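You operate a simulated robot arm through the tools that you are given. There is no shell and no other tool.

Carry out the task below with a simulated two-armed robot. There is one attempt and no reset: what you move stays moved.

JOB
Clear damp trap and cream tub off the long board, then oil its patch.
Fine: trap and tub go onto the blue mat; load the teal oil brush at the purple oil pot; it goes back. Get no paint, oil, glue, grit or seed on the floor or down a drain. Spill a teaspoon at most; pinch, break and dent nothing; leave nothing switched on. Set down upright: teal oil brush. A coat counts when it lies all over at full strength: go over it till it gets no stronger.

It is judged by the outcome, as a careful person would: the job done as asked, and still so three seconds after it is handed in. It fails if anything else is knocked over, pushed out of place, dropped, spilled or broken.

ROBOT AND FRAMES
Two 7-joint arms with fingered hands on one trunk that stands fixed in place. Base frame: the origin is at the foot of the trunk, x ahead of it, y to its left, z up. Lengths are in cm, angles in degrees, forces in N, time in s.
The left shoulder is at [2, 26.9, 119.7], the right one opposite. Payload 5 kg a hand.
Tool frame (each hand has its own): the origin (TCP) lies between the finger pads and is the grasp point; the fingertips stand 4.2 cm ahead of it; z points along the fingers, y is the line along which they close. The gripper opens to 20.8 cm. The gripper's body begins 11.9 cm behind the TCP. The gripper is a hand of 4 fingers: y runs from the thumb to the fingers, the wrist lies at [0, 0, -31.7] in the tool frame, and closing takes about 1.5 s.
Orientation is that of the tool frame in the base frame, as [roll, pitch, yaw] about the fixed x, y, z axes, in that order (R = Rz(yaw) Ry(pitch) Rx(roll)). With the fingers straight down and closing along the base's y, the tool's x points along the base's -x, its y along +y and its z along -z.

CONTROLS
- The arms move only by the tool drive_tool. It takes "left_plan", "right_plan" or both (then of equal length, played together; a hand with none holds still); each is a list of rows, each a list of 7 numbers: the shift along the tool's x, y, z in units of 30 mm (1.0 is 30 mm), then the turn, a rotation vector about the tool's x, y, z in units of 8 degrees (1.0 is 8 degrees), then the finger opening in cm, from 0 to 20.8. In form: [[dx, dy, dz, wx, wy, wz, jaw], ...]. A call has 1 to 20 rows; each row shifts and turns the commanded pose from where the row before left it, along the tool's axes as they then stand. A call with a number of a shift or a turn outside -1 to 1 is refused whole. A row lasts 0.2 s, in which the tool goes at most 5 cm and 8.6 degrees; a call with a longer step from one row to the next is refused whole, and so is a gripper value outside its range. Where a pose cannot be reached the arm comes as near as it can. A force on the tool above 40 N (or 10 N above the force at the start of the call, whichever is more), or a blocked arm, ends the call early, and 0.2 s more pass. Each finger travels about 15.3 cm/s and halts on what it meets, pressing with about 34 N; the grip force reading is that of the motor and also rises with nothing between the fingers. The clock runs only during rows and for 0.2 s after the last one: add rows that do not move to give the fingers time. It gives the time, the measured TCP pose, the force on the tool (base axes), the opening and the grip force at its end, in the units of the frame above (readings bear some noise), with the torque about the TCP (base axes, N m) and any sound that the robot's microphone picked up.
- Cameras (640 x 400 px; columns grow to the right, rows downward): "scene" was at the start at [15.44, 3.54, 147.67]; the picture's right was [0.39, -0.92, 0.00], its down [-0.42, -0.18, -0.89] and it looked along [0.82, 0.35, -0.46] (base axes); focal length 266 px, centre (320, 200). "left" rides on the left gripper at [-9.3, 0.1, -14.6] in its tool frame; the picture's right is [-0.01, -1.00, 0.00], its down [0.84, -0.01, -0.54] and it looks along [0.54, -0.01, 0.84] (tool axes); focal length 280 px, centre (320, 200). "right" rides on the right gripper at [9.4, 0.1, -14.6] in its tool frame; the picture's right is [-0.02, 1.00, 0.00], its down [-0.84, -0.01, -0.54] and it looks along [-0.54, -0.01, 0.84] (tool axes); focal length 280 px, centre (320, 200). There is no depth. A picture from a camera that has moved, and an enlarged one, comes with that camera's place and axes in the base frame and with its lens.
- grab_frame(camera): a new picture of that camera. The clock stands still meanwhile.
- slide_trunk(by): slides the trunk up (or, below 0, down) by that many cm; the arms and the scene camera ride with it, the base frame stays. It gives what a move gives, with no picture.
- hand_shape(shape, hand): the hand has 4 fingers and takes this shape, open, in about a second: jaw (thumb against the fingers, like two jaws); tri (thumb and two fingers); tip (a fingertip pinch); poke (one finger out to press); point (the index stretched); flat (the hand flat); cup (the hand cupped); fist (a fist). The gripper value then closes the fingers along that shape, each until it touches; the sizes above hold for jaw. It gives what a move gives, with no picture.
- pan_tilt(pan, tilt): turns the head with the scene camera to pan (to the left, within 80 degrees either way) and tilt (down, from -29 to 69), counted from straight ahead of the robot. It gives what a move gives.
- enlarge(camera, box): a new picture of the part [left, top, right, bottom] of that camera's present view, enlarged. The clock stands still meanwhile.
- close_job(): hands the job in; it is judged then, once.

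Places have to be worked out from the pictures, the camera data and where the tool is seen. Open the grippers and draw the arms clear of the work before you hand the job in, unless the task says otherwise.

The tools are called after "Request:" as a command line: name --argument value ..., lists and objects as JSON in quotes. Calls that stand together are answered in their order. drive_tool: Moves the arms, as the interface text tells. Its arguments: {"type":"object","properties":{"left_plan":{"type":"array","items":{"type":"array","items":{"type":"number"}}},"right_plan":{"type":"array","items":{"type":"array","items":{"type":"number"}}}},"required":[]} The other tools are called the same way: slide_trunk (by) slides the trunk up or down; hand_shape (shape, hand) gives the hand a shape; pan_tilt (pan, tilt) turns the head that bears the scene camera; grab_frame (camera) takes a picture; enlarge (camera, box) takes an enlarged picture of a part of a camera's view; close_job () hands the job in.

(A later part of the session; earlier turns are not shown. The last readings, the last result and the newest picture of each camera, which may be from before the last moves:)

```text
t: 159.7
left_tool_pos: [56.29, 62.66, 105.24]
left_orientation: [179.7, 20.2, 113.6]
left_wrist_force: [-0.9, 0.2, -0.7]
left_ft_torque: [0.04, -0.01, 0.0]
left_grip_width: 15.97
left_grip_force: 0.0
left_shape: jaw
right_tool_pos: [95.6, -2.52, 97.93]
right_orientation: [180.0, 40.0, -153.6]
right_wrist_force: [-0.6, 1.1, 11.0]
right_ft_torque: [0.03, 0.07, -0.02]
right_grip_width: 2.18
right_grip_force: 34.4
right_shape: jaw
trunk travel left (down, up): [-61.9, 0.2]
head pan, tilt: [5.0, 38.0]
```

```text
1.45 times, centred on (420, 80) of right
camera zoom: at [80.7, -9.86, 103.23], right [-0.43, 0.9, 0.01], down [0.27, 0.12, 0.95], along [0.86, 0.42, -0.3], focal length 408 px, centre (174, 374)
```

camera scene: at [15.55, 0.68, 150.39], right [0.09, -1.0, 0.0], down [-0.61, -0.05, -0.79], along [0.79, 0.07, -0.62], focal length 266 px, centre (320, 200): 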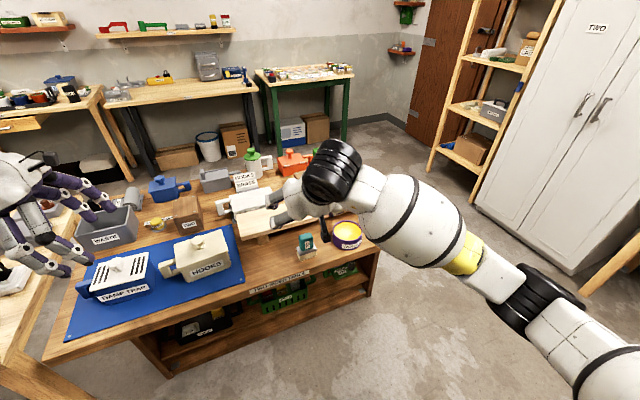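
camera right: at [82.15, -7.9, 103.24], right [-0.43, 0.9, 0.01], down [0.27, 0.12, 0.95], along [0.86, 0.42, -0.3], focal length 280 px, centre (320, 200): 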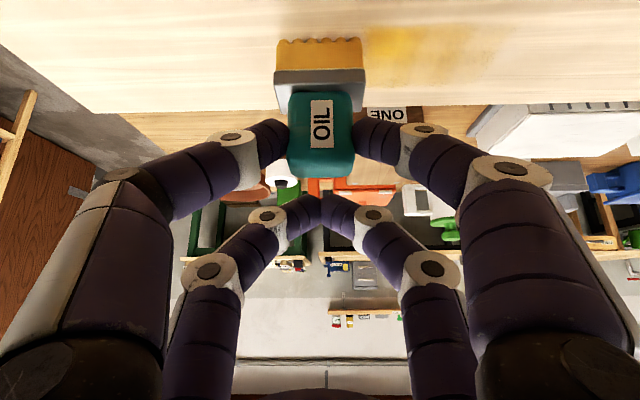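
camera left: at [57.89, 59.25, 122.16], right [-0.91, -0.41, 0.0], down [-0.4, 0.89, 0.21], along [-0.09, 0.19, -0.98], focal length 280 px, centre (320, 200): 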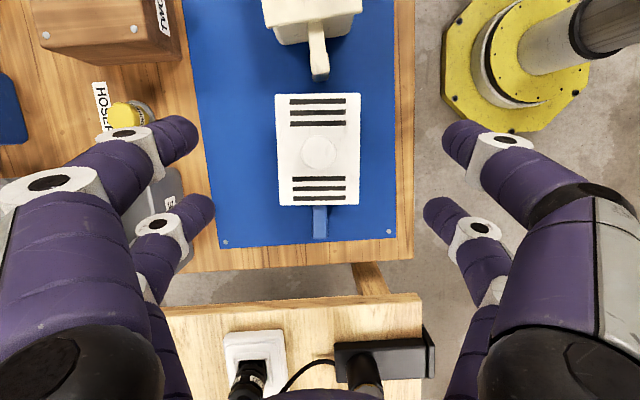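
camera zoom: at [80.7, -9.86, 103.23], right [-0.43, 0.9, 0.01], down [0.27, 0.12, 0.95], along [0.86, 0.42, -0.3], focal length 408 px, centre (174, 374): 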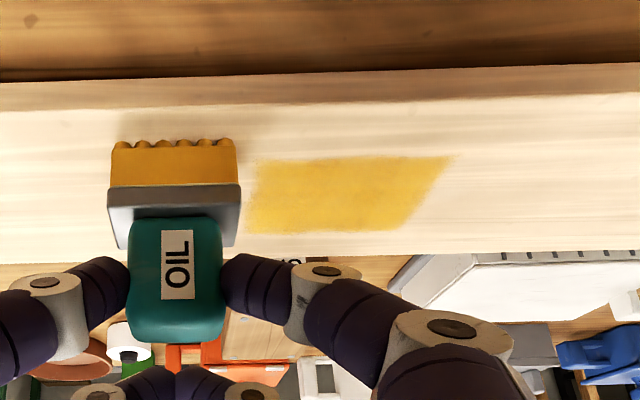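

The coat in the hand camera looks more even and a bit deeper. I do the same slow passes on the far lane (v≈+2.3).

Request:
drive_tool --right_plan '[[-0.107, 0, -0.128, 0, 0, 0, 2], [-0.587, 0, 0.493, 0, 0, 0, 2], [-0.587, 0, 0.493, 0, 0, 0, 2], [0.107, 0, 0.128, 0, 0, 0, 2], [0, 0.75, 0, 0, 0, 0, 2], [0, 0.75, 0, 0, 0, 0, 2], [0, 0.75, 0, 0, 0, 0, 2], [0, 0.75, 0, 0, 0, 0, 2], [0, 0.75, 0, 0, 0, 0, 2], [0, 0.75, 0, 0, 0, 0, 2], [0, 0.75, 0, 0, 0, 0, 2], [0, 0.75, 0, 0, 0, 0, 2], [0, -0.75, 0, 0, 0, 0, 2], [0, -0.75, 0, 0, 0, 0, 2], [0, -0.75, 0, 0, 0, 0, 2], [0, -0.75, 0, 0, 0, 0, 2], [0, -0.75, 0, 0, 0, 0, 2], [0, -0.75, 0, 0, 0, 0, 2], [0, -0.75, 0, 0, 0, 0, 2], [0, -0.75, 0, 0, 0, 0, 2]]'

Request:
enlarge --camera "right" --box '[200, 0, 640, 160]'

Request:
enlarge --camera "scene" --box '[300, 192, 345, 217]'

```text
t: 163.9
left_tool_pos: [56.39, 62.59, 105.28]
left_orientation: [179.8, 20.3, 113.5]
left_wrist_force: [0.2, -0.2, -0.4]
left_ft_torque: [0.02, -0.03, 0.01]
left_grip_width: 15.96
left_grip_force: 0.0
left_shape: jaw
right_tool_pos: [99.77, -0.52, 97.91]
right_orientation: [180.0, 40.2, -153.6]
right_wrist_force: [-0.6, -0.1, 9.9]
right_ft_torque: [0.01, 0.07, -0.01]
right_grip_width: 2.18
right_grip_force: 33.9
right_shape: jaw
trunk travel left (down, up): [-61.9, 0.2]
head pan, tilt: [5.0, 38.0]
```

```text
1.45 times, centred on (420, 80) of right
camera zoom: at [84.83, -7.84, 103.23], right [-0.43, 0.9, 0.01], down [0.27, 0.12, 0.95], along [0.86, 0.42, -0.3], focal length 408 px, centre (174, 374)
```

zoom: 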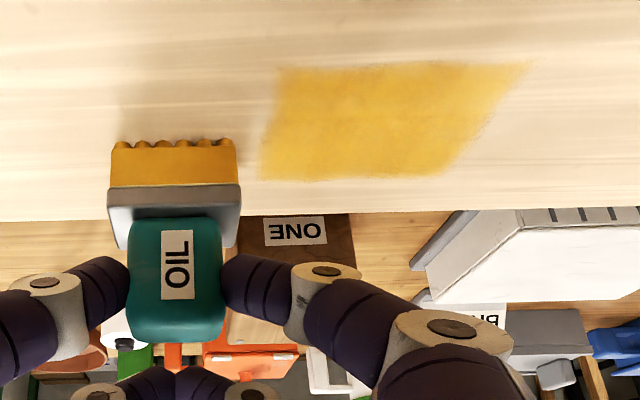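

```text
14.22 times, centred on (322, 204) of scene
camera zoom: at [15.47, 0.7, 150.39], right [0.09, -1.0, 0.0], down [-0.61, -0.05, -0.79], along [0.79, 0.07, -0.62], focal length 3781 px, centre (284, 136)
```

zoom: 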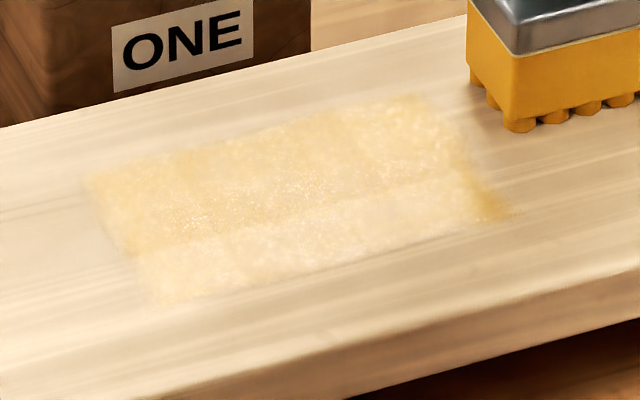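

From the hand camera the coat is fuller; the pale sheen in the scene view is lamp glare. I do the middle lane now.

Request:
drive_tool --right_plan '[[-0.107, 0, -0.128, 0, 0, 0, 2], [0.587, 0, -0.493, 0, 0, 0, 2], [0.107, 0, 0.128, 0, 0, 0, 2], [0, 0.75, 0, 0, 0, 0, 2], [0, 0.75, 0, 0, 0, 0, 2], [0, 0.75, 0, 0, 0, 0, 2], [0, 0.75, 0, 0, 0, 0, 2], [0, 0.75, 0, 0, 0, 0, 2], [0, 0.75, 0, 0, 0, 0, 2], [0, 0.75, 0, 0, 0, 0, 2], [0, 0.75, 0, 0, 0, 0, 2], [0, -0.75, 0, 0, 0, 0, 2], [0, -0.75, 0, 0, 0, 0, 2], [0, -0.75, 0, 0, 0, 0, 2], [0, -0.75, 0, 0, 0, 0, 2], [0, -0.75, 0, 0, 0, 0, 2], [0, -0.75, 0, 0, 0, 0, 2], [0, -0.75, 0, 0, 0, 0, 2], [0, -0.75, 0, 0, 0, 0, 2], [0, 0, 0, 0, 0, 0, 2]]'

Request:
enlarge --camera "right" --box '[360, 10, 600, 160]'

Request:
grab_frame --camera "right"

```text
t: 168.1
left_tool_pos: [56.38, 62.66, 105.19]
left_orientation: [179.9, 20.2, 113.5]
left_wrist_force: [0.9, 0.1, -0.8]
left_ft_torque: [0.0, -0.03, 0.02]
left_grip_width: 15.96
left_grip_force: 0.0
left_shape: jaw
right_tool_pos: [97.79, -1.53, 97.92]
right_orientation: [-179.9, 40.0, -153.5]
right_wrist_force: [0.1, -0.3, 4.4]
right_ft_torque: [-0.04, 0.0, -0.01]
right_grip_width: 2.19
right_grip_force: 33.9
right_shape: jaw
trunk travel left (down, up): [-61.9, 0.2]
head pan, tilt: [5.0, 38.0]
```

```text
2.67 times, centred on (480, 85) of right
camera zoom: at [82.89, -8.87, 103.27], right [-0.43, 0.9, 0.01], down [0.27, 0.12, 0.95], along [0.86, 0.42, -0.3], focal length 748 px, centre (-107, 507)
```

zoom: 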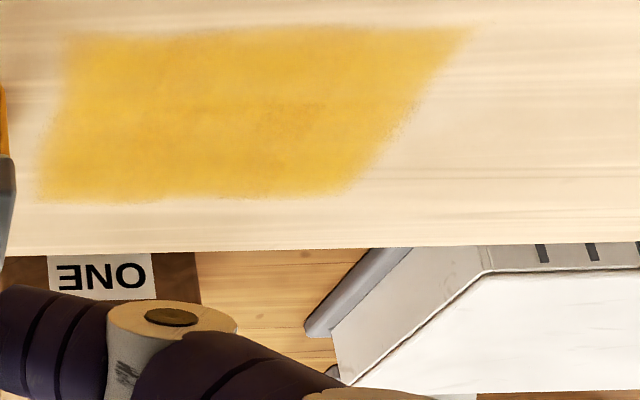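

```text
taken
camera right: at [82.89, -8.87, 103.27], right [-0.43, 0.9, 0.01], down [0.27, 0.12, 0.95], along [0.86, 0.42, -0.3], focal length 280 px, centre (320, 200)
```

right: 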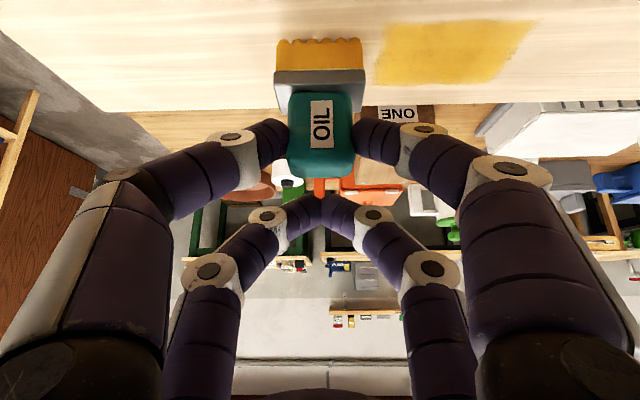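

Nearly uniform. I save this as a reference and run another full set: near lane, far lane, middle lane, ending at the same pose to compare.

Request:
drive_tool --right_plan '[[-0.107, 0, -0.128, 0, 0, 0, 2], [0.587, 0, -0.493, 0, 0, 0, 2], [0.116, 0, 0.138, 0, 0, 0, 2], [0, 0.75, 0, 0, 0, 0, 2], [0, 0.75, 0, 0, 0, 0, 2], [0, 0.75, 0, 0, 0, 0, 2], [0, 0.75, 0, 0, 0, 0, 2], [0, 0.75, 0, 0, 0, 0, 2], [0, 0.75, 0, 0, 0, 0, 2], [0, 0.75, 0, 0, 0, 0, 2], [0, 0.75, 0, 0, 0, 0, 2], [0, -0.75, 0, 0, 0, 0, 2], [0, -0.75, 0, 0, 0, 0, 2], [0, -0.75, 0, 0, 0, 0, 2], [0, -0.75, 0, 0, 0, 0, 2], [0, -0.75, 0, 0, 0, 0, 2], [0, -0.75, 0, 0, 0, 0, 2], [0, -0.75, 0, 0, 0, 0, 2], [0, -0.75, 0, 0, 0, 0, 2], [0, 0, 0, 0, 0, 0, 2]]'

Request:
drive_tool --right_plan '[[-0.107, 0, -0.128, 0, 0, 0, 2], [-0.587, 0, 0.493, 0, 0, 0, 2], [-0.587, 0, 0.493, 0, 0, 0, 2], [0.107, 0, 0.128, 0, 0, 0, 2], [0, 0.75, 0, 0, 0, 0, 2], [0, 0.75, 0, 0, 0, 0, 2], [0, 0.75, 0, 0, 0, 0, 2], [0, 0.75, 0, 0, 0, 0, 2], [0, 0.75, 0, 0, 0, 0, 2], [0, 0.75, 0, 0, 0, 0, 2], [0, 0.75, 0, 0, 0, 0, 2], [0, 0.75, 0, 0, 0, 0, 2], [0, -0.75, 0, 0, 0, 0, 2], [0, -0.75, 0, 0, 0, 0, 2], [0, -0.75, 0, 0, 0, 0, 2], [0, -0.75, 0, 0, 0, 0, 2], [0, -0.75, 0, 0, 0, 0, 2], [0, -0.75, 0, 0, 0, 0, 2], [0, -0.75, 0, 0, 0, 0, 2], [0, -0.75, 0, 0, 0, 0, 2]]'

Request:
drive_tool --right_plan '[[-0.107, 0, -0.128, 0, 0, 0, 2], [0.587, 0, -0.493, 0, 0, 0, 2], [0.107, 0, 0.128, 0, 0, 0, 2], [0, 0.75, 0, 0, 0, 0, 2], [0, 0.75, 0, 0, 0, 0, 2], [0, 0.75, 0, 0, 0, 0, 2], [0, 0.75, 0, 0, 0, 0, 2], [0, 0.75, 0, 0, 0, 0, 2], [0, 0.75, 0, 0, 0, 0, 2], [0, 0.75, 0, 0, 0, 0, 2], [0, 0.75, 0, 0, 0, 0, 2], [0, -0.75, 0, 0, 0, 0, 2], [0, -0.75, 0, 0, 0, 0, 2], [0, -0.75, 0, 0, 0, 0, 2], [0, -0.75, 0, 0, 0, 0, 2], [0, -0.75, 0, 0, 0, 0, 2], [0, -0.75, 0, 0, 0, 0, 2], [0, -0.75, 0, 0, 0, 0, 2], [0, -0.75, 0, 0, 0, 0, 2], [0, 0, 0, 0, 0, 0, 2]]'

Request:
enlarge --camera "right" --box '[360, 10, 600, 160]'

Request:
enlarge --camera "scene" --box '[290, 175, 400, 255]'

```text
t: 172.3
left_tool_pos: [56.28, 62.66, 104.97]
left_orientation: [179.8, 20.3, 113.5]
left_wrist_force: [0.5, 0.3, -0.5]
left_ft_torque: [-0.02, -0.02, 0.0]
left_grip_width: 15.97
left_grip_force: 0.0
left_shape: jaw
right_tool_pos: [95.61, -2.61, 97.88]
right_orientation: [-180.0, 40.1, -153.7]
right_wrist_force: [-1.3, 0.5, 16.4]
right_ft_torque: [0.07, 0.13, -0.06]
right_grip_width: 2.2
right_grip_force: 34.1
right_shape: jaw
trunk travel left (down, up): [-61.9, 0.2]
head pan, tilt: [5.0, 38.0]
```

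```text
t: 176.5
left_tool_pos: [56.31, 62.68, 105.21]
left_orientation: [179.8, 20.2, 113.3]
left_wrist_force: [-0.2, -0.3, -0.1]
left_ft_torque: [0.03, -0.04, 0.0]
left_grip_width: 15.97
left_grip_force: 0.1
left_shape: jaw
right_tool_pos: [99.9, -0.71, 97.93]
right_orientation: [180.0, 40.2, -153.7]
right_wrist_force: [1.4, 1.6, 11.7]
right_ft_torque: [0.04, 0.04, 0.01]
right_grip_width: 2.21
right_grip_force: 33.8
right_shape: jaw
trunk travel left (down, up): [-61.9, 0.2]
head pan, tilt: [5.0, 38.0]
```

```text
t: 180.7
left_tool_pos: [56.3, 62.59, 105.1]
left_orientation: [180.0, 20.2, 113.5]
left_wrist_force: [0.1, 0.3, -0.1]
left_ft_torque: [0.01, 0.01, -0.03]
left_grip_width: 15.95
left_grip_force: 0.0
left_shape: jaw
right_tool_pos: [97.78, -1.64, 97.93]
right_orientation: [-180.0, 39.9, -153.5]
right_wrist_force: [0.4, 0.5, 8.1]
right_ft_torque: [-0.01, 0.04, -0.02]
right_grip_width: 2.21
right_grip_force: 33.9
right_shape: jaw
trunk travel left (down, up): [-61.9, 0.2]
head pan, tilt: [5.0, 38.0]
```

```text
2.67 times, centred on (480, 85) of right
camera zoom: at [82.77, -8.9, 103.24], right [-0.43, 0.9, 0.01], down [0.27, 0.12, 0.95], along [0.86, 0.42, -0.3], focal length 748 px, centre (-107, 507)
```

zoom: 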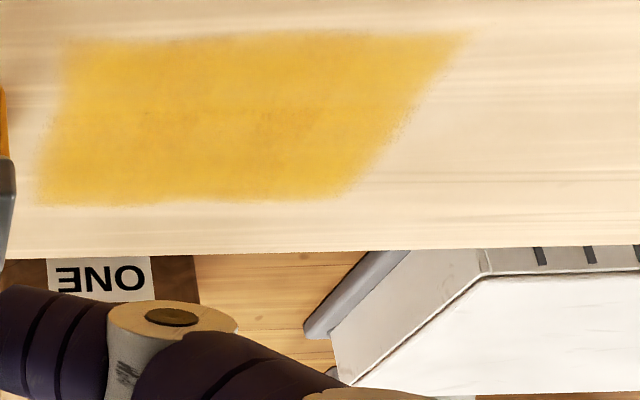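

```text
5.00 times, centred on (345, 215) of scene
camera zoom: at [15.5, 0.71, 150.38], right [0.09, -1.0, 0.0], down [-0.61, -0.05, -0.79], along [0.79, 0.07, -0.62], focal length 1329 px, centre (195, 125)
```

zoom: 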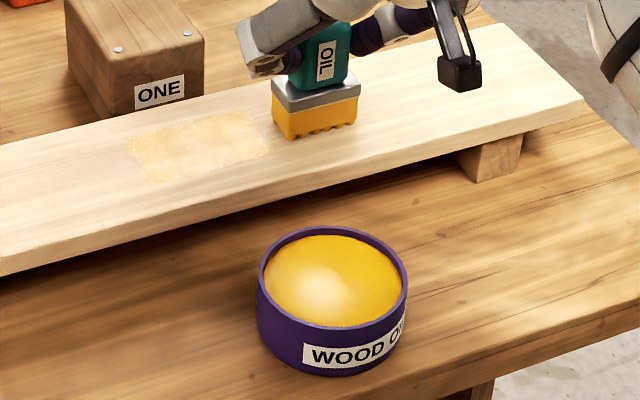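

Slightly more even; to be sure it's at full strength I reload once more and repeat. Moving to the pot and touching the oil.

Request:
drive_tool --right_plan '[[-0.177, 0, -0.21, 0, 0, 0, 2], [-0.265, 0, -0.316, 0, 0, 0, 2], [-0.265, 0, -0.316, 0, 0, 0, 2], [0.731, 0.357, -0.614, 0, 0, 0, 2], [0.731, 0.357, -0.614, 0, 0, 0, 2], [0.731, 0.357, -0.614, 0, 0, 0, 2], [0.731, 0.357, -0.614, 0, 0, 0, 2], [0.731, 0.357, -0.614, 0, 0, 0, 2], [0, 0, 0, 0, 0, 0, 2]]'

Request:
enlarge --camera "scene" --box '[290, 175, 400, 255]'

```text
t: 182.7
left_tool_pos: [56.31, 62.66, 105.13]
left_orientation: [179.9, 20.2, 113.6]
left_wrist_force: [-0.1, 0.6, -0.3]
left_ft_torque: [-0.03, -0.01, 0.01]
left_grip_width: 15.95
left_grip_force: 0.1
left_shape: jaw
right_tool_pos: [82.54, -2.93, 101.26]
right_orientation: [-180.0, 40.0, -153.5]
right_wrist_force: [1.0, -0.1, -1.0]
right_ft_torque: [0.02, -0.02, -0.04]
right_grip_width: 2.17
right_grip_force: 33.8
right_shape: jaw
trunk travel left (down, up): [-61.9, 0.2]
head pan, tilt: [5.0, 38.0]
```

```text
5.00 times, centred on (345, 215) of scene
camera zoom: at [15.54, 0.72, 150.38], right [0.09, -1.0, 0.0], down [-0.61, -0.05, -0.79], along [0.79, 0.07, -0.62], focal length 1329 px, centre (195, 125)
```

zoom: 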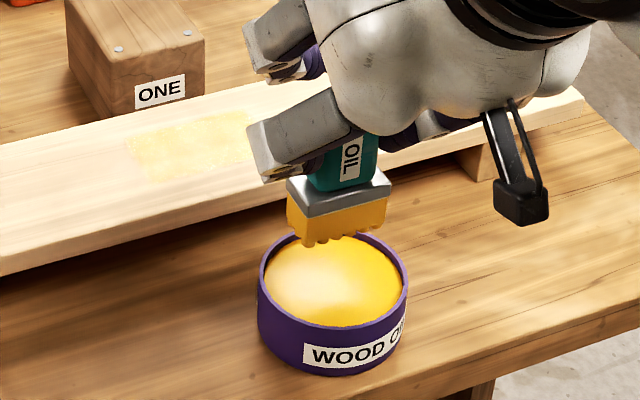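

Centred enough; a 0.25 cm trim, then lower onto the oil.

Request:
drive_tool --right_plan '[[0.219, -0.08, 0.26, 0, 0, 0, 2], [0.219, 0, 0.26, 0, 0, 0, 2], [0.219, 0, 0.26, 0, 0, 0, 2], [0.219, 0, 0.26, 0, 0, 0, 2], [0.164, 0, 0.195, 0, 0, 0, 2], [0.053, 0, 0.067, 0, 0, 0, 2], [0.026, 0, 0.031, 0, 0, 0, 2], [0.026, 0, 0.031, 0, 0, 0, 2], [0.026, 0, 0.031, 0, 0, 0, 2], [0, 0, 0, 0, 0, 0, 2], [0, 0, 0, 0, 0, 0, 2]]'

```text
t: 185.1
left_tool_pos: [56.33, 62.66, 105.24]
left_orientation: [179.8, 20.1, 113.4]
left_wrist_force: [0.0, -0.3, 0.8]
left_ft_torque: [0.0, -0.01, -0.03]
left_grip_width: 15.94
left_grip_force: 0.0
left_shape: jaw
right_tool_pos: [82.69, -3.41, 95.69]
right_orientation: [180.0, 40.0, -153.6]
right_wrist_force: [-0.7, -1.8, 2.3]
right_ft_torque: [-0.1, 0.03, -0.01]
right_grip_width: 2.18
right_grip_force: 33.8
right_shape: jaw
trunk travel left (down, up): [-61.9, 0.2]
head pan, tilt: [5.0, 38.0]
```

Touching (2.3 N); I press 0.1 cm more, lift, pause over the pot, and go to the near lane on the board.

Request:
drive_tool --right_plan '[[0.021, 0, 0.026, 0, 0, 0, 2], [-0.244, 0, -0.29, 0, 0, 0, 2], [-0.244, 0, -0.29, 0, 0, 0, 2], [-0.244, 0, -0.29, 0, 0, 0, 2], [-0.244, 0, -0.29, 0, 0, 0, 2], [-0.244, 0, -0.29, 0, 0, 0, 2], [0, 0, 0, 0, 0, 0, 2], [0, 0, 0, 0, 0, 0, 2], [0, 0, 0, 0, 0, 0, 2], [0, 0, 0, 0, 0, 0, 2], [-0.612, -0.324, 0.514, 0, 0, 0, 2], [-0.612, -0.324, 0.514, 0, 0, 0, 2], [-0.612, -0.324, 0.514, 0, 0, 0, 2], [-0.612, -0.324, 0.514, 0, 0, 0, 2], [-0.612, -0.324, 0.514, 0, 0, 0, 2], [0.172, 0, 0.205, 0, 0, 0, 2], [0.172, 0, 0.205, 0, 0, 0, 2], [0.172, 0, 0.205, 0, 0, 0, 2], [0.172, 0, 0.205, 0, 0, 0, 2], [0, 0, 0, 0, 0, 0, 2]]'

```text
t: 189.3
left_tool_pos: [56.33, 62.64, 105.1]
left_orientation: [180.0, 20.2, 113.5]
left_wrist_force: [-0.2, -0.2, 0.8]
left_ft_torque: [0.0, 0.02, 0.0]
left_grip_width: 15.95
left_grip_force: 0.1
left_shape: jaw
right_tool_pos: [95.55, -2.19, 98.31]
right_orientation: [180.0, 40.0, -153.5]
right_wrist_force: [0.2, 0.2, -0.1]
right_ft_torque: [-0.04, -0.02, 0.03]
right_grip_width: 2.19
right_grip_force: 33.5
right_shape: jaw
trunk travel left (down, up): [-61.9, 0.2]
head pan, tilt: [5.0, 38.0]
```

Still 0.3 cm above the board; lowering to contact in fine steps.

Request:
drive_tool --right_plan '[[0.043, 0, 0.051, 0, 0, 0, 2], [0.021, 0, 0.026, 0, 0, 0, 2], [0.015, 0, 0.018, 0, 0, 0, 2], [0, 0, 0, 0, 0, 0, 2]]'

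```text
t: 190.3
left_tool_pos: [56.32, 62.73, 105.14]
left_orientation: [179.8, 20.2, 113.5]
left_wrist_force: [-1.0, -0.4, -0.4]
left_ft_torque: [0.04, 0.03, -0.01]
left_grip_width: 15.97
left_grip_force: 0.0
left_shape: jaw
right_tool_pos: [95.54, -2.15, 97.95]
right_orientation: [179.9, 40.0, -153.5]
right_wrist_force: [-1.6, 0.8, 9.1]
right_ft_torque: [0.0, 0.04, -0.07]
right_grip_width: 2.2
right_grip_force: 33.6
right_shape: jaw
trunk travel left (down, up): [-61.9, 0.2]
head pan, tilt: [5.0, 38.0]
```

Contact at 9 N. Another full set with the fresh load: near, middle and far lanes, out and back each.

Request:
drive_tool --right_plan '[[0, 0.6, 0, 0, 0, 0, 2], [0, 0.6, 0, 0, 0, 0, 2], [0, 0.6, 0, 0, 0, 0, 2], [0, 0.6, 0, 0, 0, 0, 2], [0, 0.6, 0, 0, 0, 0, 2], [0, 0.6, 0, 0, 0, 0, 2], [0, 0.6, 0, 0, 0, 0, 2], [0, 0.6, 0, 0, 0, 0, 2], [0, 0.6, 0, 0, 0, 0, 2], [0, 0.6, 0, 0, 0, 0, 2], [0, -0.6, 0, 0, 0, 0, 2], [0, -0.6, 0, 0, 0, 0, 2], [0, -0.6, 0, 0, 0, 0, 2], [0, -0.6, 0, 0, 0, 0, 2], [0, -0.6, 0, 0, 0, 0, 2], [0, -0.6, 0, 0, 0, 0, 2], [0, -0.6, 0, 0, 0, 0, 2], [0, -0.6, 0, 0, 0, 0, 2], [0, -0.6, 0, 0, 0, 0, 2], [0, -0.6, 0, 0, 0, 0, 2]]'

Request:
drive_tool --right_plan '[[-0.107, 0, -0.128, 0, 0, 0, 2], [-0.587, 0, 0.493, 0, 0, 0, 2], [-0.587, 0, 0.493, 0, 0, 0, 2], [0.107, 0, 0.128, 0, 0, 0, 2], [0, 0.75, 0, 0, 0, 0, 2], [0, 0.75, 0, 0, 0, 0, 2], [0, 0.75, 0, 0, 0, 0, 2], [0, 0.75, 0, 0, 0, 0, 2], [0, 0.75, 0, 0, 0, 0, 2], [0, 0.75, 0, 0, 0, 0, 2], [0, 0.75, 0, 0, 0, 0, 2], [0, 0.75, 0, 0, 0, 0, 2], [0, -0.75, 0, 0, 0, 0, 2], [0, -0.75, 0, 0, 0, 0, 2], [0, -0.75, 0, 0, 0, 0, 2], [0, -0.75, 0, 0, 0, 0, 2], [0, -0.75, 0, 0, 0, 0, 2], [0, -0.75, 0, 0, 0, 0, 2], [0, -0.75, 0, 0, 0, 0, 2], [0, -0.75, 0, 0, 0, 0, 2]]'

Request:
drive_tool --right_plan '[[-0.107, 0, -0.128, 0, 0, 0, 2], [0.587, 0, -0.493, 0, 0, 0, 2], [0.107, 0, 0.128, 0, 0, 0, 2], [0, 0.75, 0, 0, 0, 0, 2], [0, 0.75, 0, 0, 0, 0, 2], [0, 0.75, 0, 0, 0, 0, 2], [0, 0.75, 0, 0, 0, 0, 2], [0, 0.75, 0, 0, 0, 0, 2], [0, 0.75, 0, 0, 0, 0, 2], [0, 0.75, 0, 0, 0, 0, 2], [0, 0.75, 0, 0, 0, 0, 2], [0, -0.75, 0, 0, 0, 0, 2], [0, -0.75, 0, 0, 0, 0, 2], [0, -0.75, 0, 0, 0, 0, 2], [0, -0.75, 0, 0, 0, 0, 2], [0, -0.75, 0, 0, 0, 0, 2], [0, -0.75, 0, 0, 0, 0, 2], [0, -0.75, 0, 0, 0, 0, 2], [0, -0.75, 0, 0, 0, 0, 2], [0, 0, 0, 0, 0, 0, 2]]'

Request:
enlarge --camera "right" --box '[360, 10, 600, 160]'

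Request:
enlarge --camera "scene" --box '[290, 175, 400, 255]'

```text
t: 194.5
left_tool_pos: [56.29, 62.62, 105.24]
left_orientation: [179.8, 20.2, 113.4]
left_wrist_force: [0.8, -0.4, -0.5]
left_ft_torque: [0.02, 0.0, 0.04]
left_grip_width: 15.97
left_grip_force: 0.1
left_shape: jaw
right_tool_pos: [95.48, -2.39, 97.94]
right_orientation: [-179.9, 40.1, -153.6]
right_wrist_force: [-1.3, 3.5, 21.5]
right_ft_torque: [0.3, 0.18, 0.01]
right_grip_width: 2.2
right_grip_force: 34.1
right_shape: jaw
trunk travel left (down, up): [-61.9, 0.2]
head pan, tilt: [5.0, 38.0]
```

```text
t: 198.7
left_tool_pos: [56.22, 62.71, 105.26]
left_orientation: [179.8, 20.1, 113.5]
left_wrist_force: [-0.2, 0.4, -0.6]
left_ft_torque: [0.02, 0.0, -0.01]
left_grip_width: 15.96
left_grip_force: 0.2
left_shape: jaw
right_tool_pos: [99.59, -0.16, 97.83]
right_orientation: [-179.9, 40.1, -153.5]
right_wrist_force: [-1.6, 4.0, 22.5]
right_ft_torque: [0.2, 0.24, -0.05]
right_grip_width: 2.22
right_grip_force: 33.6
right_shape: jaw
trunk travel left (down, up): [-61.9, 0.2]
head pan, tilt: [5.0, 38.0]
```

```text
t: 202.9
left_tool_pos: [56.36, 62.67, 105.24]
left_orientation: [179.8, 20.2, 113.4]
left_wrist_force: [0.0, -0.4, 0.2]
left_ft_torque: [0.02, 0.02, -0.02]
left_grip_width: 15.98
left_grip_force: 0.1
left_shape: jaw
right_tool_pos: [97.37, -1.33, 97.81]
right_orientation: [-179.9, 40.1, -153.5]
right_wrist_force: [-1.9, 4.3, 24.9]
right_ft_torque: [0.32, 0.26, -0.02]
right_grip_width: 2.21
right_grip_force: 34.5
right_shape: jaw
trunk travel left (down, up): [-61.9, 0.2]
head pan, tilt: [5.0, 38.0]
```

```text
2.67 times, centred on (480, 85) of right
camera zoom: at [82.45, -8.67, 103.09], right [-0.43, 0.9, 0.01], down [0.27, 0.12, 0.95], along [0.86, 0.42, -0.3], focal length 748 px, centre (-107, 507)
```

zoom: 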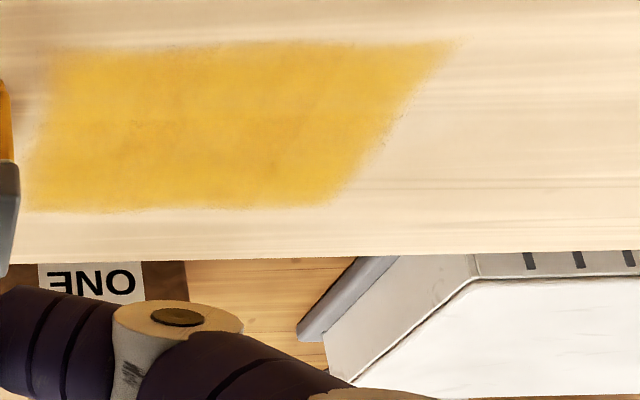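

```text
5.00 times, centred on (345, 215) of scene
camera zoom: at [15.37, 0.73, 150.41], right [0.09, -1.0, 0.0], down [-0.61, -0.05, -0.79], along [0.79, 0.07, -0.61], focal length 1329 px, centre (195, 125)
```

zoom: 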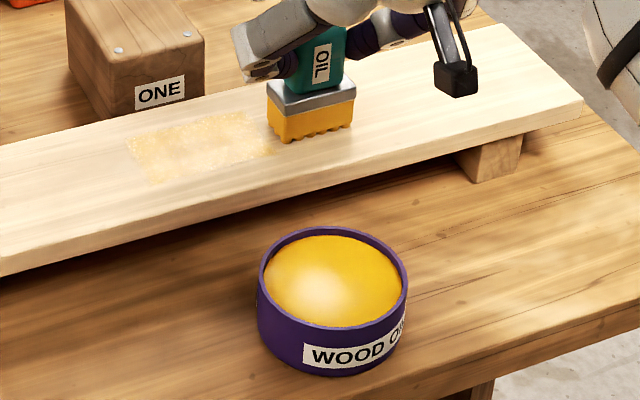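

The patch looks the same as before this set, so it appears saturated; the force rose to 25 N, so I raise 0.1 cm and make one last confirming set of passes.

Request:
drive_tool --right_plan '[[-0.107, 0, -0.128, 0, 0, 0, 2], [0.587, 0, -0.493, 0, 0, 0, 2], [0.086, 0, 0.102, 0, 0, 0, 2], [0, 0.75, 0, 0, 0, 0, 2], [0, 0.75, 0, 0, 0, 0, 2], [0, 0.75, 0, 0, 0, 0, 2], [0, 0.75, 0, 0, 0, 0, 2], [0, 0.75, 0, 0, 0, 0, 2], [0, 0.75, 0, 0, 0, 0, 2], [0, 0.75, 0, 0, 0, 0, 2], [0, 0.75, 0, 0, 0, 0, 2], [0, -0.75, 0, 0, 0, 0, 2], [0, -0.75, 0, 0, 0, 0, 2], [0, -0.75, 0, 0, 0, 0, 2], [0, -0.75, 0, 0, 0, 0, 2], [0, -0.75, 0, 0, 0, 0, 2], [0, -0.75, 0, 0, 0, 0, 2], [0, -0.75, 0, 0, 0, 0, 2], [0, -0.75, 0, 0, 0, 0, 2], [0, 0, 0, 0, 0, 0, 2]]'

Request:
drive_tool --right_plan '[[-0.107, 0, -0.128, 0, 0, 0, 2], [-0.587, 0, 0.493, 0, 0, 0, 2], [-0.587, 0, 0.493, 0, 0, 0, 2], [0.107, 0, 0.128, 0, 0, 0, 2], [0, 0.75, 0, 0, 0, 0, 2], [0, 0.75, 0, 0, 0, 0, 2], [0, 0.75, 0, 0, 0, 0, 2], [0, 0.75, 0, 0, 0, 0, 2], [0, 0.75, 0, 0, 0, 0, 2], [0, 0.75, 0, 0, 0, 0, 2], [0, 0.75, 0, 0, 0, 0, 2], [0, 0.75, 0, 0, 0, 0, 2], [0, -0.75, 0, 0, 0, 0, 2], [0, -0.75, 0, 0, 0, 0, 2], [0, -0.75, 0, 0, 0, 0, 2], [0, -0.75, 0, 0, 0, 0, 2], [0, -0.75, 0, 0, 0, 0, 2], [0, -0.75, 0, 0, 0, 0, 2], [0, -0.75, 0, 0, 0, 0, 2], [0, -0.75, 0, 0, 0, 0, 2]]'

Request:
drive_tool --right_plan '[[-0.107, 0, -0.128, 0, 0, 0, 2], [0.587, 0, -0.493, 0, 0, 0, 2], [0.107, 0, 0.128, 0, 0, 0, 2], [0, 0.75, 0, 0, 0, 0, 2], [0, 0.75, 0, 0, 0, 0, 2], [0, 0.75, 0, 0, 0, 0, 2], [0, 0.75, 0, 0, 0, 0, 2], [0, 0.75, 0, 0, 0, 0, 2], [0, 0.75, 0, 0, 0, 0, 2], [0, 0.75, 0, 0, 0, 0, 2], [0, 0.75, 0, 0, 0, 0, 2], [0, -0.75, 0, 0, 0, 0, 2], [0, -0.75, 0, 0, 0, 0, 2], [0, -0.75, 0, 0, 0, 0, 2], [0, -0.75, 0, 0, 0, 0, 2], [0, -0.75, 0, 0, 0, 0, 2], [0, -0.75, 0, 0, 0, 0, 2], [0, -0.75, 0, 0, 0, 0, 2], [0, -0.75, 0, 0, 0, 0, 2], [0, 0, 0, 0, 0, 0, 2]]'

Request:
enlarge --camera "right" --box '[360, 10, 600, 160]'

Request:
grab_frame --camera "right"

```text
t: 207.1
left_tool_pos: [56.3, 62.66, 105.24]
left_orientation: [179.8, 20.2, 113.5]
left_wrist_force: [-1.2, 1.0, 0.2]
left_ft_torque: [0.01, -0.02, -0.01]
left_grip_width: 15.93
left_grip_force: 0.1
left_shape: jaw
right_tool_pos: [95.53, -2.33, 97.9]
right_orientation: [-179.9, 40.0, -153.5]
right_wrist_force: [0.3, -0.3, 12.5]
right_ft_torque: [0.07, 0.12, -0.03]
right_grip_width: 2.19
right_grip_force: 33.9
right_shape: jaw
trunk travel left (down, up): [-61.9, 0.2]
head pan, tilt: [5.0, 38.0]
```

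```text
t: 211.3
left_tool_pos: [56.32, 62.71, 105.14]
left_orientation: [179.9, 20.3, 113.5]
left_wrist_force: [-0.6, -0.1, -0.2]
left_ft_torque: [0.03, -0.03, 0.01]
left_grip_width: 15.96
left_grip_force: 0.1
left_shape: jaw
right_tool_pos: [99.73, -0.22, 97.87]
right_orientation: [-180.0, 40.2, -153.7]
right_wrist_force: [1.3, -0.5, 6.7]
right_ft_torque: [-0.06, -0.01, 0.0]
right_grip_width: 2.2
right_grip_force: 33.9
right_shape: jaw
trunk travel left (down, up): [-61.9, 0.2]
head pan, tilt: [5.0, 38.0]
```

```text
t: 215.5
left_tool_pos: [56.23, 62.66, 105.17]
left_orientation: [179.8, 20.2, 113.5]
left_wrist_force: [-0.2, 0.7, -0.7]
left_ft_torque: [0.0, 0.02, -0.01]
left_grip_width: 15.95
left_grip_force: 0.1
left_shape: jaw
right_tool_pos: [97.39, -1.29, 97.8]
right_orientation: [-179.9, 40.1, -153.5]
right_wrist_force: [-0.5, 1.3, 14.0]
right_ft_torque: [0.11, 0.11, 0.01]
right_grip_width: 2.19
right_grip_force: 34.6
right_shape: jaw
trunk travel left (down, up): [-61.9, 0.2]
head pan, tilt: [5.0, 38.0]
```

```text
2.67 times, centred on (480, 85) of right
camera zoom: at [82.47, -8.68, 103.15], right [-0.43, 0.9, 0.01], down [0.27, 0.12, 0.95], along [0.86, 0.42, -0.3], focal length 748 px, centre (-107, 507)
```

zoom: 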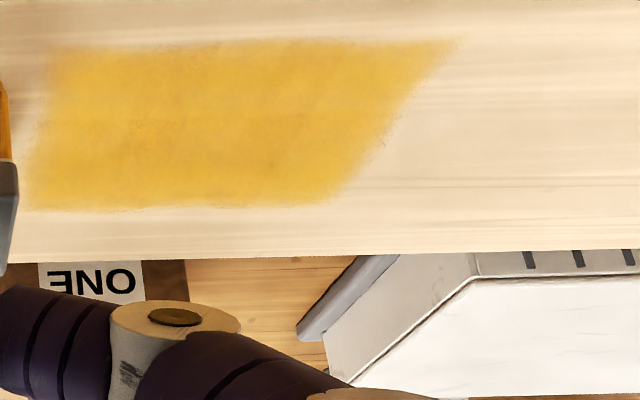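

```text
taken
camera right: at [82.47, -8.68, 103.15], right [-0.43, 0.9, 0.01], down [0.27, 0.12, 0.95], along [0.86, 0.42, -0.3], focal length 280 px, centre (320, 200)
```

right: 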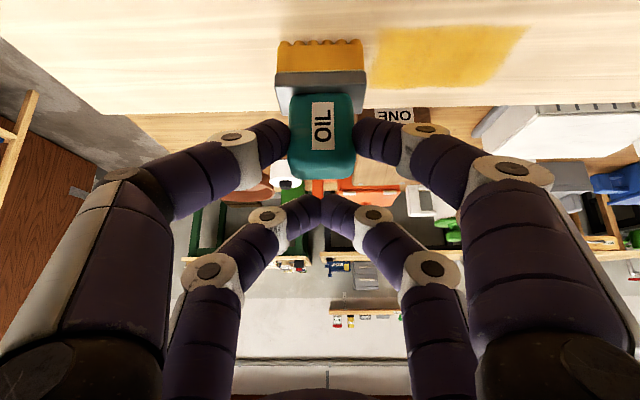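

No further change: the coat is at full strength. I lift, turn back to the home yaw, and carry the brush to above its original spot.

Request:
drive_tool --right_plan '[[-0.125, 0, -0.149, 0, 0, 0, 2], [-0.25, 0, -0.298, 0, 0, 0, 2], [-0.375, 0, -0.447, 0, 0, 0, 2], [0.45, 0.759, -0.377, 0, 0, 0, 2], [0.45, 0.759, -0.377, 0, 0, 0, 2], [0.45, 0.759, -0.377, 0, 0, 0, 2], [0.45, 0.759, -0.377, 0, 0, 0, 2], [0.45, 0.759, -0.377, 0, 0, 0, 2], [0.45, 0.759, -0.377, 0, 0, 0, 2], [0.45, 0.759, -0.377, 0, 0, 0, 2], [0.45, 0.759, -0.377, 0, 0, 0, 2], [0.45, 0.759, -0.377, 0, 0, 0, 2], [0, 0, 0, -0.121, 0, -0.144, 2], [0, 0, 0, 0, 0, 0, 2]]'

Request:
grab_frame --camera "right"

Request:
enlarge --camera "scene" --box '[250, 175, 410, 275]'

```text
t: 218.5
left_tool_pos: [56.41, 62.68, 105.14]
left_orientation: [179.9, 20.3, 113.5]
left_wrist_force: [0.4, 0.4, 0.0]
left_ft_torque: [0.0, -0.06, -0.01]
left_grip_width: 15.95
left_grip_force: 0.0
left_shape: jaw
right_tool_pos: [74.11, 10.13, 101.33]
right_orientation: [-180.0, 39.9, -152.0]
right_wrist_force: [0.0, 0.0, -1.1]
right_ft_torque: [-0.01, 0.01, -0.05]
right_grip_width: 2.21
right_grip_force: 34.1
right_shape: jaw
trunk travel left (down, up): [-61.9, 0.2]
head pan, tilt: [5.0, 38.0]
```

```text
taken
camera right: at [59.47, 2.32, 106.6], right [-0.46, 0.89, 0.01], down [0.27, 0.13, 0.95], along [0.85, 0.44, -0.3], focal length 280 px, centre (320, 200)
```

right: 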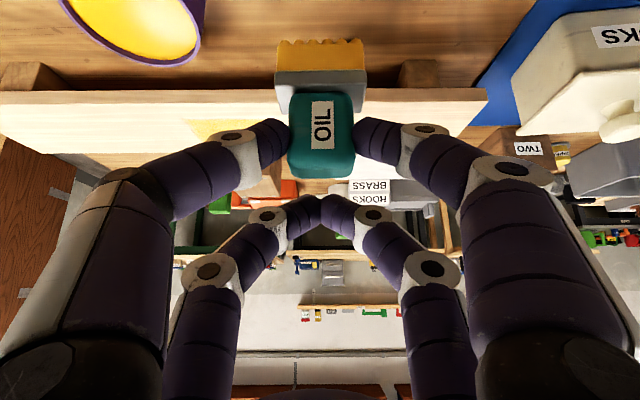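

```text
4.00 times, centred on (330, 225) of scene
camera zoom: at [15.55, 0.74, 150.38], right [0.09, -1.0, 0.0], down [-0.61, -0.05, -0.79], along [0.79, 0.07, -0.62], focal length 1063 px, centre (280, 100)
```

zoom: 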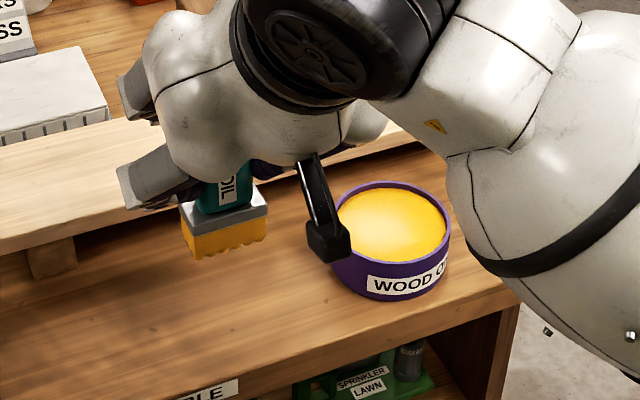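

At home position above the table; lowering to just above the surface.

Request:
drive_tool --right_plan '[[0.25, 0, 0.298, 0, 0, 0, 2], [0.3, 0, 0.357, 0, 0, 0, 2], [0.3, 0, 0.357, 0, 0, 0, 2], [0.3, 0, 0.357, 0, 0, 0, 2], [0.3, 0, 0.357, 0, 0, 0, 2], [0.25, 0, 0.298, 0, 0, 0, 2], [0.17, 0, 0.202, 0, 0, 0, 2], [0.086, 0, 0.102, 0, 0, 0, 2], [0.03, 0, 0.036, 0, 0, 0, 2], [0, 0, 0, 0, 0, 0, 2]]'

Request:
enlarge --camera "right" --box '[200, 0, 440, 220]'

```text
t: 220.7
left_tool_pos: [56.41, 62.71, 105.18]
left_orientation: [179.9, 20.2, 113.5]
left_wrist_force: [-1.0, -0.1, 0.2]
left_ft_torque: [0.01, 0.01, 0.02]
left_grip_width: 15.97
left_grip_force: 0.0
left_shape: jaw
right_tool_pos: [74.29, 10.02, 91.98]
right_orientation: [-180.0, 39.9, -151.9]
right_wrist_force: [0.2, 0.0, -0.7]
right_ft_torque: [0.01, 0.02, 0.01]
right_grip_width: 2.19
right_grip_force: 34.5
right_shape: jaw
trunk travel left (down, up): [-61.9, 0.2]
head pan, tilt: [5.0, 38.0]
```

```text
1.82 times, centred on (320, 110) of right
camera zoom: at [59.55, 2.33, 97.27], right [-0.46, 0.89, 0.01], down [0.27, 0.13, 0.95], along [0.85, 0.44, -0.3], focal length 510 px, centre (320, 364)
```

zoom: 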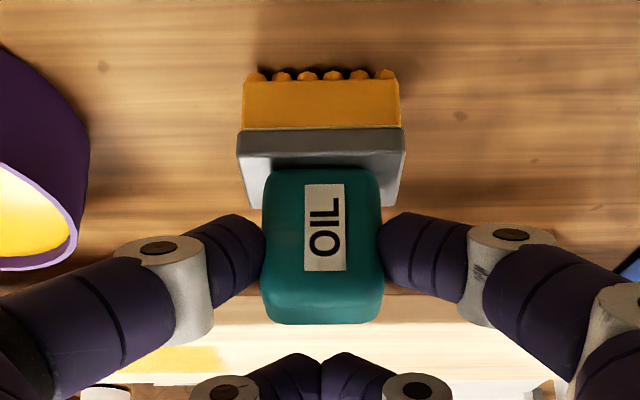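

Very close. Fine steps down to touch the table.

Request:
drive_tool --right_plan '[[0.021, 0, 0.026, 0, 0, 0, 2], [0.021, 0, 0.026, 0, 0, 0, 2], [0, 0, 0, 0, 0, 0, 2]]'

Request:
drive_tool --right_plan '[[0.021, 0, 0.026, 0, 0, 0, 2], [0, 0, 0, 0, 0, 0, 2]]'

```text
t: 221.5
left_tool_pos: [56.27, 62.7, 105.15]
left_orientation: [179.9, 20.2, 113.4]
left_wrist_force: [0.2, -1.2, -0.2]
left_ft_torque: [0.0, 0.0, 0.03]
left_grip_width: 15.98
left_grip_force: 0.0
left_shape: jaw
right_tool_pos: [74.24, 10.1, 91.77]
right_orientation: [179.9, 39.9, -152.1]
right_wrist_force: [-0.3, 0.1, -1.1]
right_ft_torque: [-0.03, -0.01, 0.02]
right_grip_width: 2.17
right_grip_force: 34.2
right_shape: jaw
trunk travel left (down, up): [-61.9, 0.2]
head pan, tilt: [5.0, 38.0]
```

```text
t: 222.1
left_tool_pos: [56.26, 62.59, 105.18]
left_orientation: [180.0, 20.1, 113.5]
left_wrist_force: [-0.3, -0.5, 0.2]
left_ft_torque: [0.02, -0.04, 0.01]
left_grip_width: 15.97
left_grip_force: 0.0
left_shape: jaw
right_tool_pos: [74.28, 10.2, 91.75]
right_orientation: [-180.0, 40.0, -152.0]
right_wrist_force: [-0.1, 0.6, -0.3]
right_ft_torque: [0.05, -0.01, 0.0]
right_grip_width: 2.18
right_grip_force: 33.9
right_shape: jaw
trunk travel left (down, up): [-61.9, 0.2]
head pan, tilt: [5.0, 38.0]
```

One more 0.1–0.2 cm step to reach firm but light contact.

Request:
drive_tool --right_plan '[[0.021, 0, 0.026, 0, 0, 0, 2], [0.015, 0, 0.018, 0, 0, 0, 2], [0, 0, 0, 0, 0, 0, 2]]'

```text
t: 222.9
left_tool_pos: [56.41, 62.55, 105.19]
left_orientation: [179.9, 20.2, 113.5]
left_wrist_force: [-0.2, -0.3, 0.5]
left_ft_torque: [0.02, 0.01, 0.02]
left_grip_width: 15.97
left_grip_force: 0.0
left_shape: jaw
right_tool_pos: [74.21, 10.1, 91.58]
right_orientation: [180.0, 40.0, -152.0]
right_wrist_force: [0.3, 0.4, -0.9]
right_ft_torque: [-0.03, 0.03, 0.01]
right_grip_width: 2.17
right_grip_force: 33.7
right_shape: jaw
trunk travel left (down, up): [-61.9, 0.2]
head pan, tilt: [5.0, 38.0]
```

Still no load; two more small steps.

Request:
drive_tool --right_plan '[[0.015, 0, 0.018, 0, 0, 0, 2], [0.015, 0, 0.018, 0, 0, 0, 2], [0, 0, 0, 0, 0, 0, 2]]'

```text
t: 223.7
left_tool_pos: [56.45, 62.66, 105.1]
left_orientation: [179.8, 20.1, 113.5]
left_wrist_force: [0.1, 0.0, -0.9]
left_ft_torque: [0.01, 0.02, 0.0]
left_grip_width: 15.93
left_grip_force: 0.1
left_shape: jaw
right_tool_pos: [74.24, 9.99, 91.56]
right_orientation: [180.0, 40.0, -152.1]
right_wrist_force: [0.3, 0.1, -1.1]
right_ft_torque: [-0.01, 0.01, 0.01]
right_grip_width: 2.2
right_grip_force: 34.0
right_shape: jaw
trunk travel left (down, up): [-61.9, 0.2]
head pan, tilt: [5.0, 38.0]
```

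Request:
drive_tool --right_plan '[[0.021, 0, 0.026, 0, 0, 0, 2], [0.021, 0, 0.026, 0, 0, 0, 2], [0, 0, 0, 0, 0, 0, 2]]'

Request:
enlarge --camera "scene" --box '[285, 215, 345, 265]'

```text
t: 224.5
left_tool_pos: [56.39, 62.76, 105.16]
left_orientation: [180.0, 20.2, 113.5]
left_wrist_force: [-0.9, -0.2, 0.5]
left_ft_torque: [0.0, 0.02, -0.01]
left_grip_width: 15.96
left_grip_force: 0.2
left_shape: jaw
right_tool_pos: [74.25, 10.05, 91.44]
right_orientation: [180.0, 40.2, -152.0]
right_wrist_force: [0.4, -0.9, 9.2]
right_ft_torque: [-0.1, 0.07, -0.06]
right_grip_width: 2.19
right_grip_force: 34.3
right_shape: jaw
trunk travel left (down, up): [-61.9, 0.2]
head pan, tilt: [5.0, 38.0]
```

```text
8.00 times, centred on (315, 240) of scene
camera zoom: at [15.51, 0.71, 150.39], right [0.09, -1.0, 0.0], down [-0.61, -0.05, -0.79], along [0.79, 0.07, -0.62], focal length 2127 px, centre (360, -120)
```

zoom: 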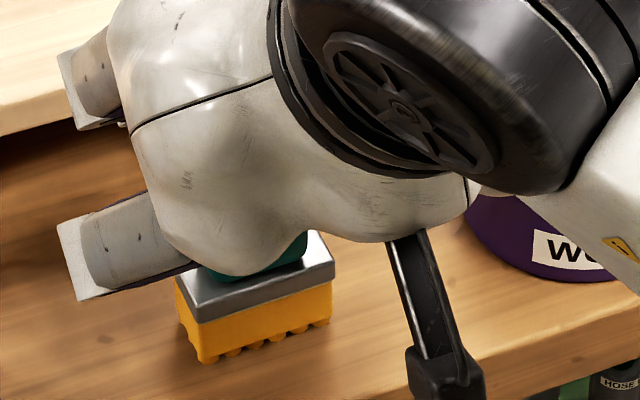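

Contact (9 N). I ease up slightly, open the fingers gradually, and rise straight up.

Request:
drive_tool --right_plan '[[-0.013, 0, -0.015, 0, 0, 0, 2], [0, 0, 0, 0, 0, 0, 4], [0, 0, 0, 0, 0, 0, 5], [0, 0, 0, 0, 0, 0, 6], [0, 0, 0, 0, 0, 0, 7.5], [0, 0, 0, 0, 0, 0, 9], [0, 0, 0, 0, 0, 0, 11], [0, 0, 0, 0, 0, 0, 12], [0, 0, 0, 0, 0, 0, 12], [0, 0, 0, 0, 0, 0, 12]]'

Request:
enlarge --camera "right" --box '[200, 0, 440, 220]'

```text
t: 226.7
left_tool_pos: [56.33, 62.67, 105.19]
left_orientation: [180.0, 20.2, 113.5]
left_wrist_force: [-1.0, -0.1, 1.0]
left_ft_torque: [-0.01, 0.04, 0.02]
left_grip_width: 15.97
left_grip_force: 0.1
left_shape: jaw
right_tool_pos: [74.32, 10.1, 91.39]
right_orientation: [-179.9, 40.1, -152.0]
right_wrist_force: [0.0, 0.0, 0.0]
right_ft_torque: [-0.02, -0.01, 0.02]
right_grip_width: 11.93
right_grip_force: 0.1
right_shape: jaw
trunk travel left (down, up): [-61.9, 0.2]
head pan, tilt: [5.0, 38.0]
```

```text
1.82 times, centred on (320, 110) of right
camera zoom: at [59.56, 2.36, 96.56], right [-0.46, 0.89, 0.01], down [0.27, 0.13, 0.95], along [0.85, 0.44, -0.3], focal length 510 px, centre (320, 364)
```

zoom: 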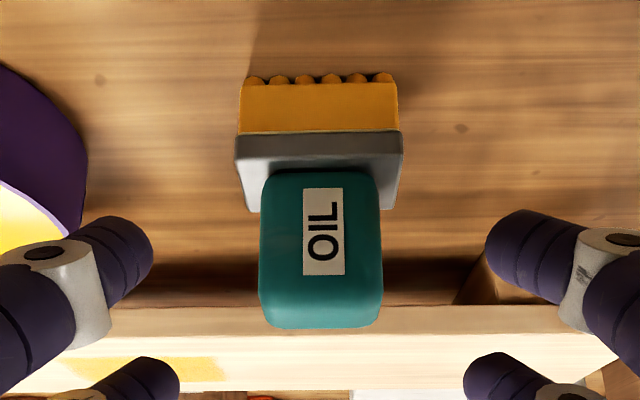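

The brush stands upright on its own. I raise the right hand straight up and park it clear at the right.

Request:
drive_tool --right_plan '[[-0.257, 0, -0.306, 0, 0, 0, 12], [-0.514, 0, -0.613, 0, 0, 0, 12], [-0.514, 0, -0.613, 0, 0, 0, 12], [-0.514, 0, -0.613, 0, 0, 0, 12], [-0.514, 0, -0.613, 0, 0, 0, 12], [-0.257, 0, -0.306, 0, 0, 0, 12], [0.4, -0.6, -0.86, 0, 0, 0, 14], [0.4, -0.6, -0.86, 0, 0, 0, 16], [0.4, -0.6, -0.86, 0, 0, 0, 18], [0.4, -0.6, -0.86, 0, 0, 0, 20], [0.4, -0.6, -0.86, 0, 0, 0, 20], [0.4, -0.6, -0.86, 0, 0, 0, 20], [0.4, -0.6, -0.86, 0, 0, 0, 20], [0.4, -0.6, -0.86, 0, 0, 0, 20], [0.4, -0.6, -0.86, 0, 0, 0, 20], [0.4, -0.6, -0.86, 0, 0, 0, 20], [0, 0, 0, 0, 0, 0, 20]]'

Request:
grab_frame --camera "scene"

Request:
enlarge --camera "scene" --box '[230, 170, 410, 280]'

Request:
enlarge --camera "scene" --box '[300, 192, 345, 217]'

Request:
enlarge --camera "scene" --box '[40, 190, 270, 350]'

```text
t: 230.3
left_tool_pos: [56.33, 62.78, 105.07]
left_orientation: [179.9, 20.2, 113.6]
left_wrist_force: [0.3, 0.6, 0.0]
left_ft_torque: [-0.03, -0.01, -0.02]
left_grip_width: 15.98
left_grip_force: 0.0
left_shape: jaw
right_tool_pos: [59.86, -17.94, 115.49]
right_orientation: [179.9, 40.1, -152.0]
right_wrist_force: [0.6, 1.0, 0.4]
right_ft_torque: [-0.05, 0.0, 0.0]
right_grip_width: 19.99
right_grip_force: 0.1
right_shape: jaw
trunk travel left (down, up): [-61.9, 0.2]
head pan, tilt: [5.0, 38.0]
```

```text
taken
camera scene: at [15.57, 0.75, 150.37], right [0.09, -1.0, 0.0], down [-0.61, -0.05, -0.79], along [0.78, 0.07, -0.62], focal length 266 px, centre (320, 200)
```

scene: 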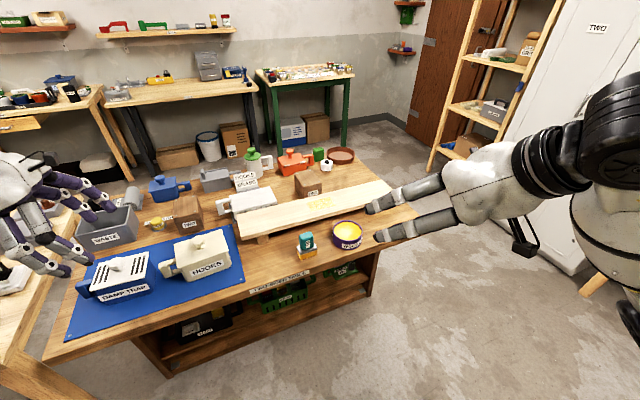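

```text
3.56 times, centred on (320, 225) of scene
camera zoom: at [15.57, 0.75, 150.37], right [0.09, -1.0, 0.0], down [-0.61, -0.05, -0.79], along [0.78, 0.07, -0.62], focal length 945 px, centre (320, 111)
```

zoom: 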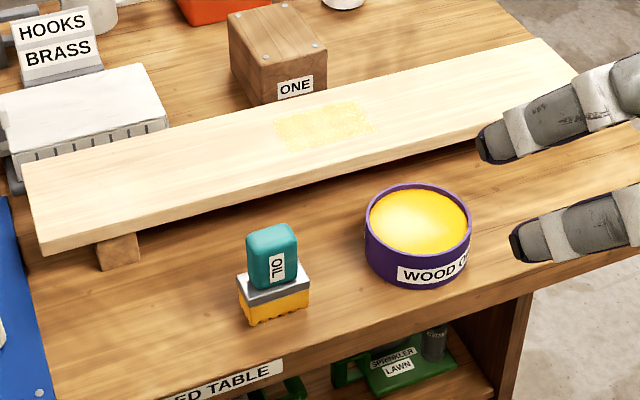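

```text
14.22 times, centred on (322, 204) of scene
camera zoom: at [15.57, 0.75, 150.37], right [0.09, -1.0, 0.0], down [-0.61, -0.05, -0.79], along [0.78, 0.07, -0.62], focal length 3781 px, centre (284, 136)
```

zoom: 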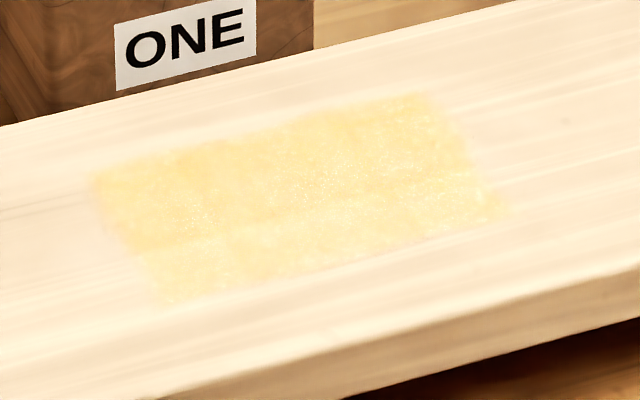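

```text
2.50 times, centred on (155, 270) of scene
camera zoom: at [15.57, 0.75, 150.37], right [0.09, -1.0, 0.0], down [-0.61, -0.05, -0.79], along [0.78, 0.07, -0.62], focal length 665 px, centre (732, 25)
```

zoom: 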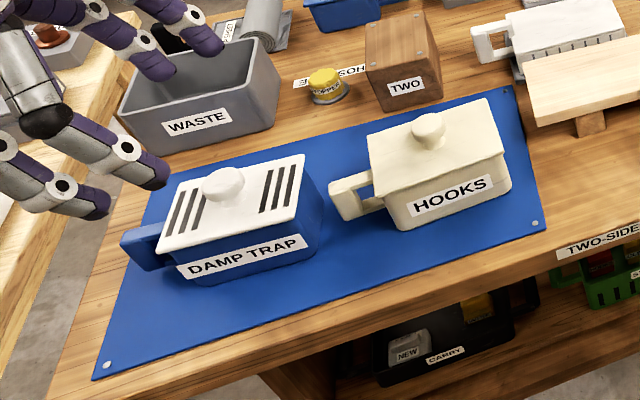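

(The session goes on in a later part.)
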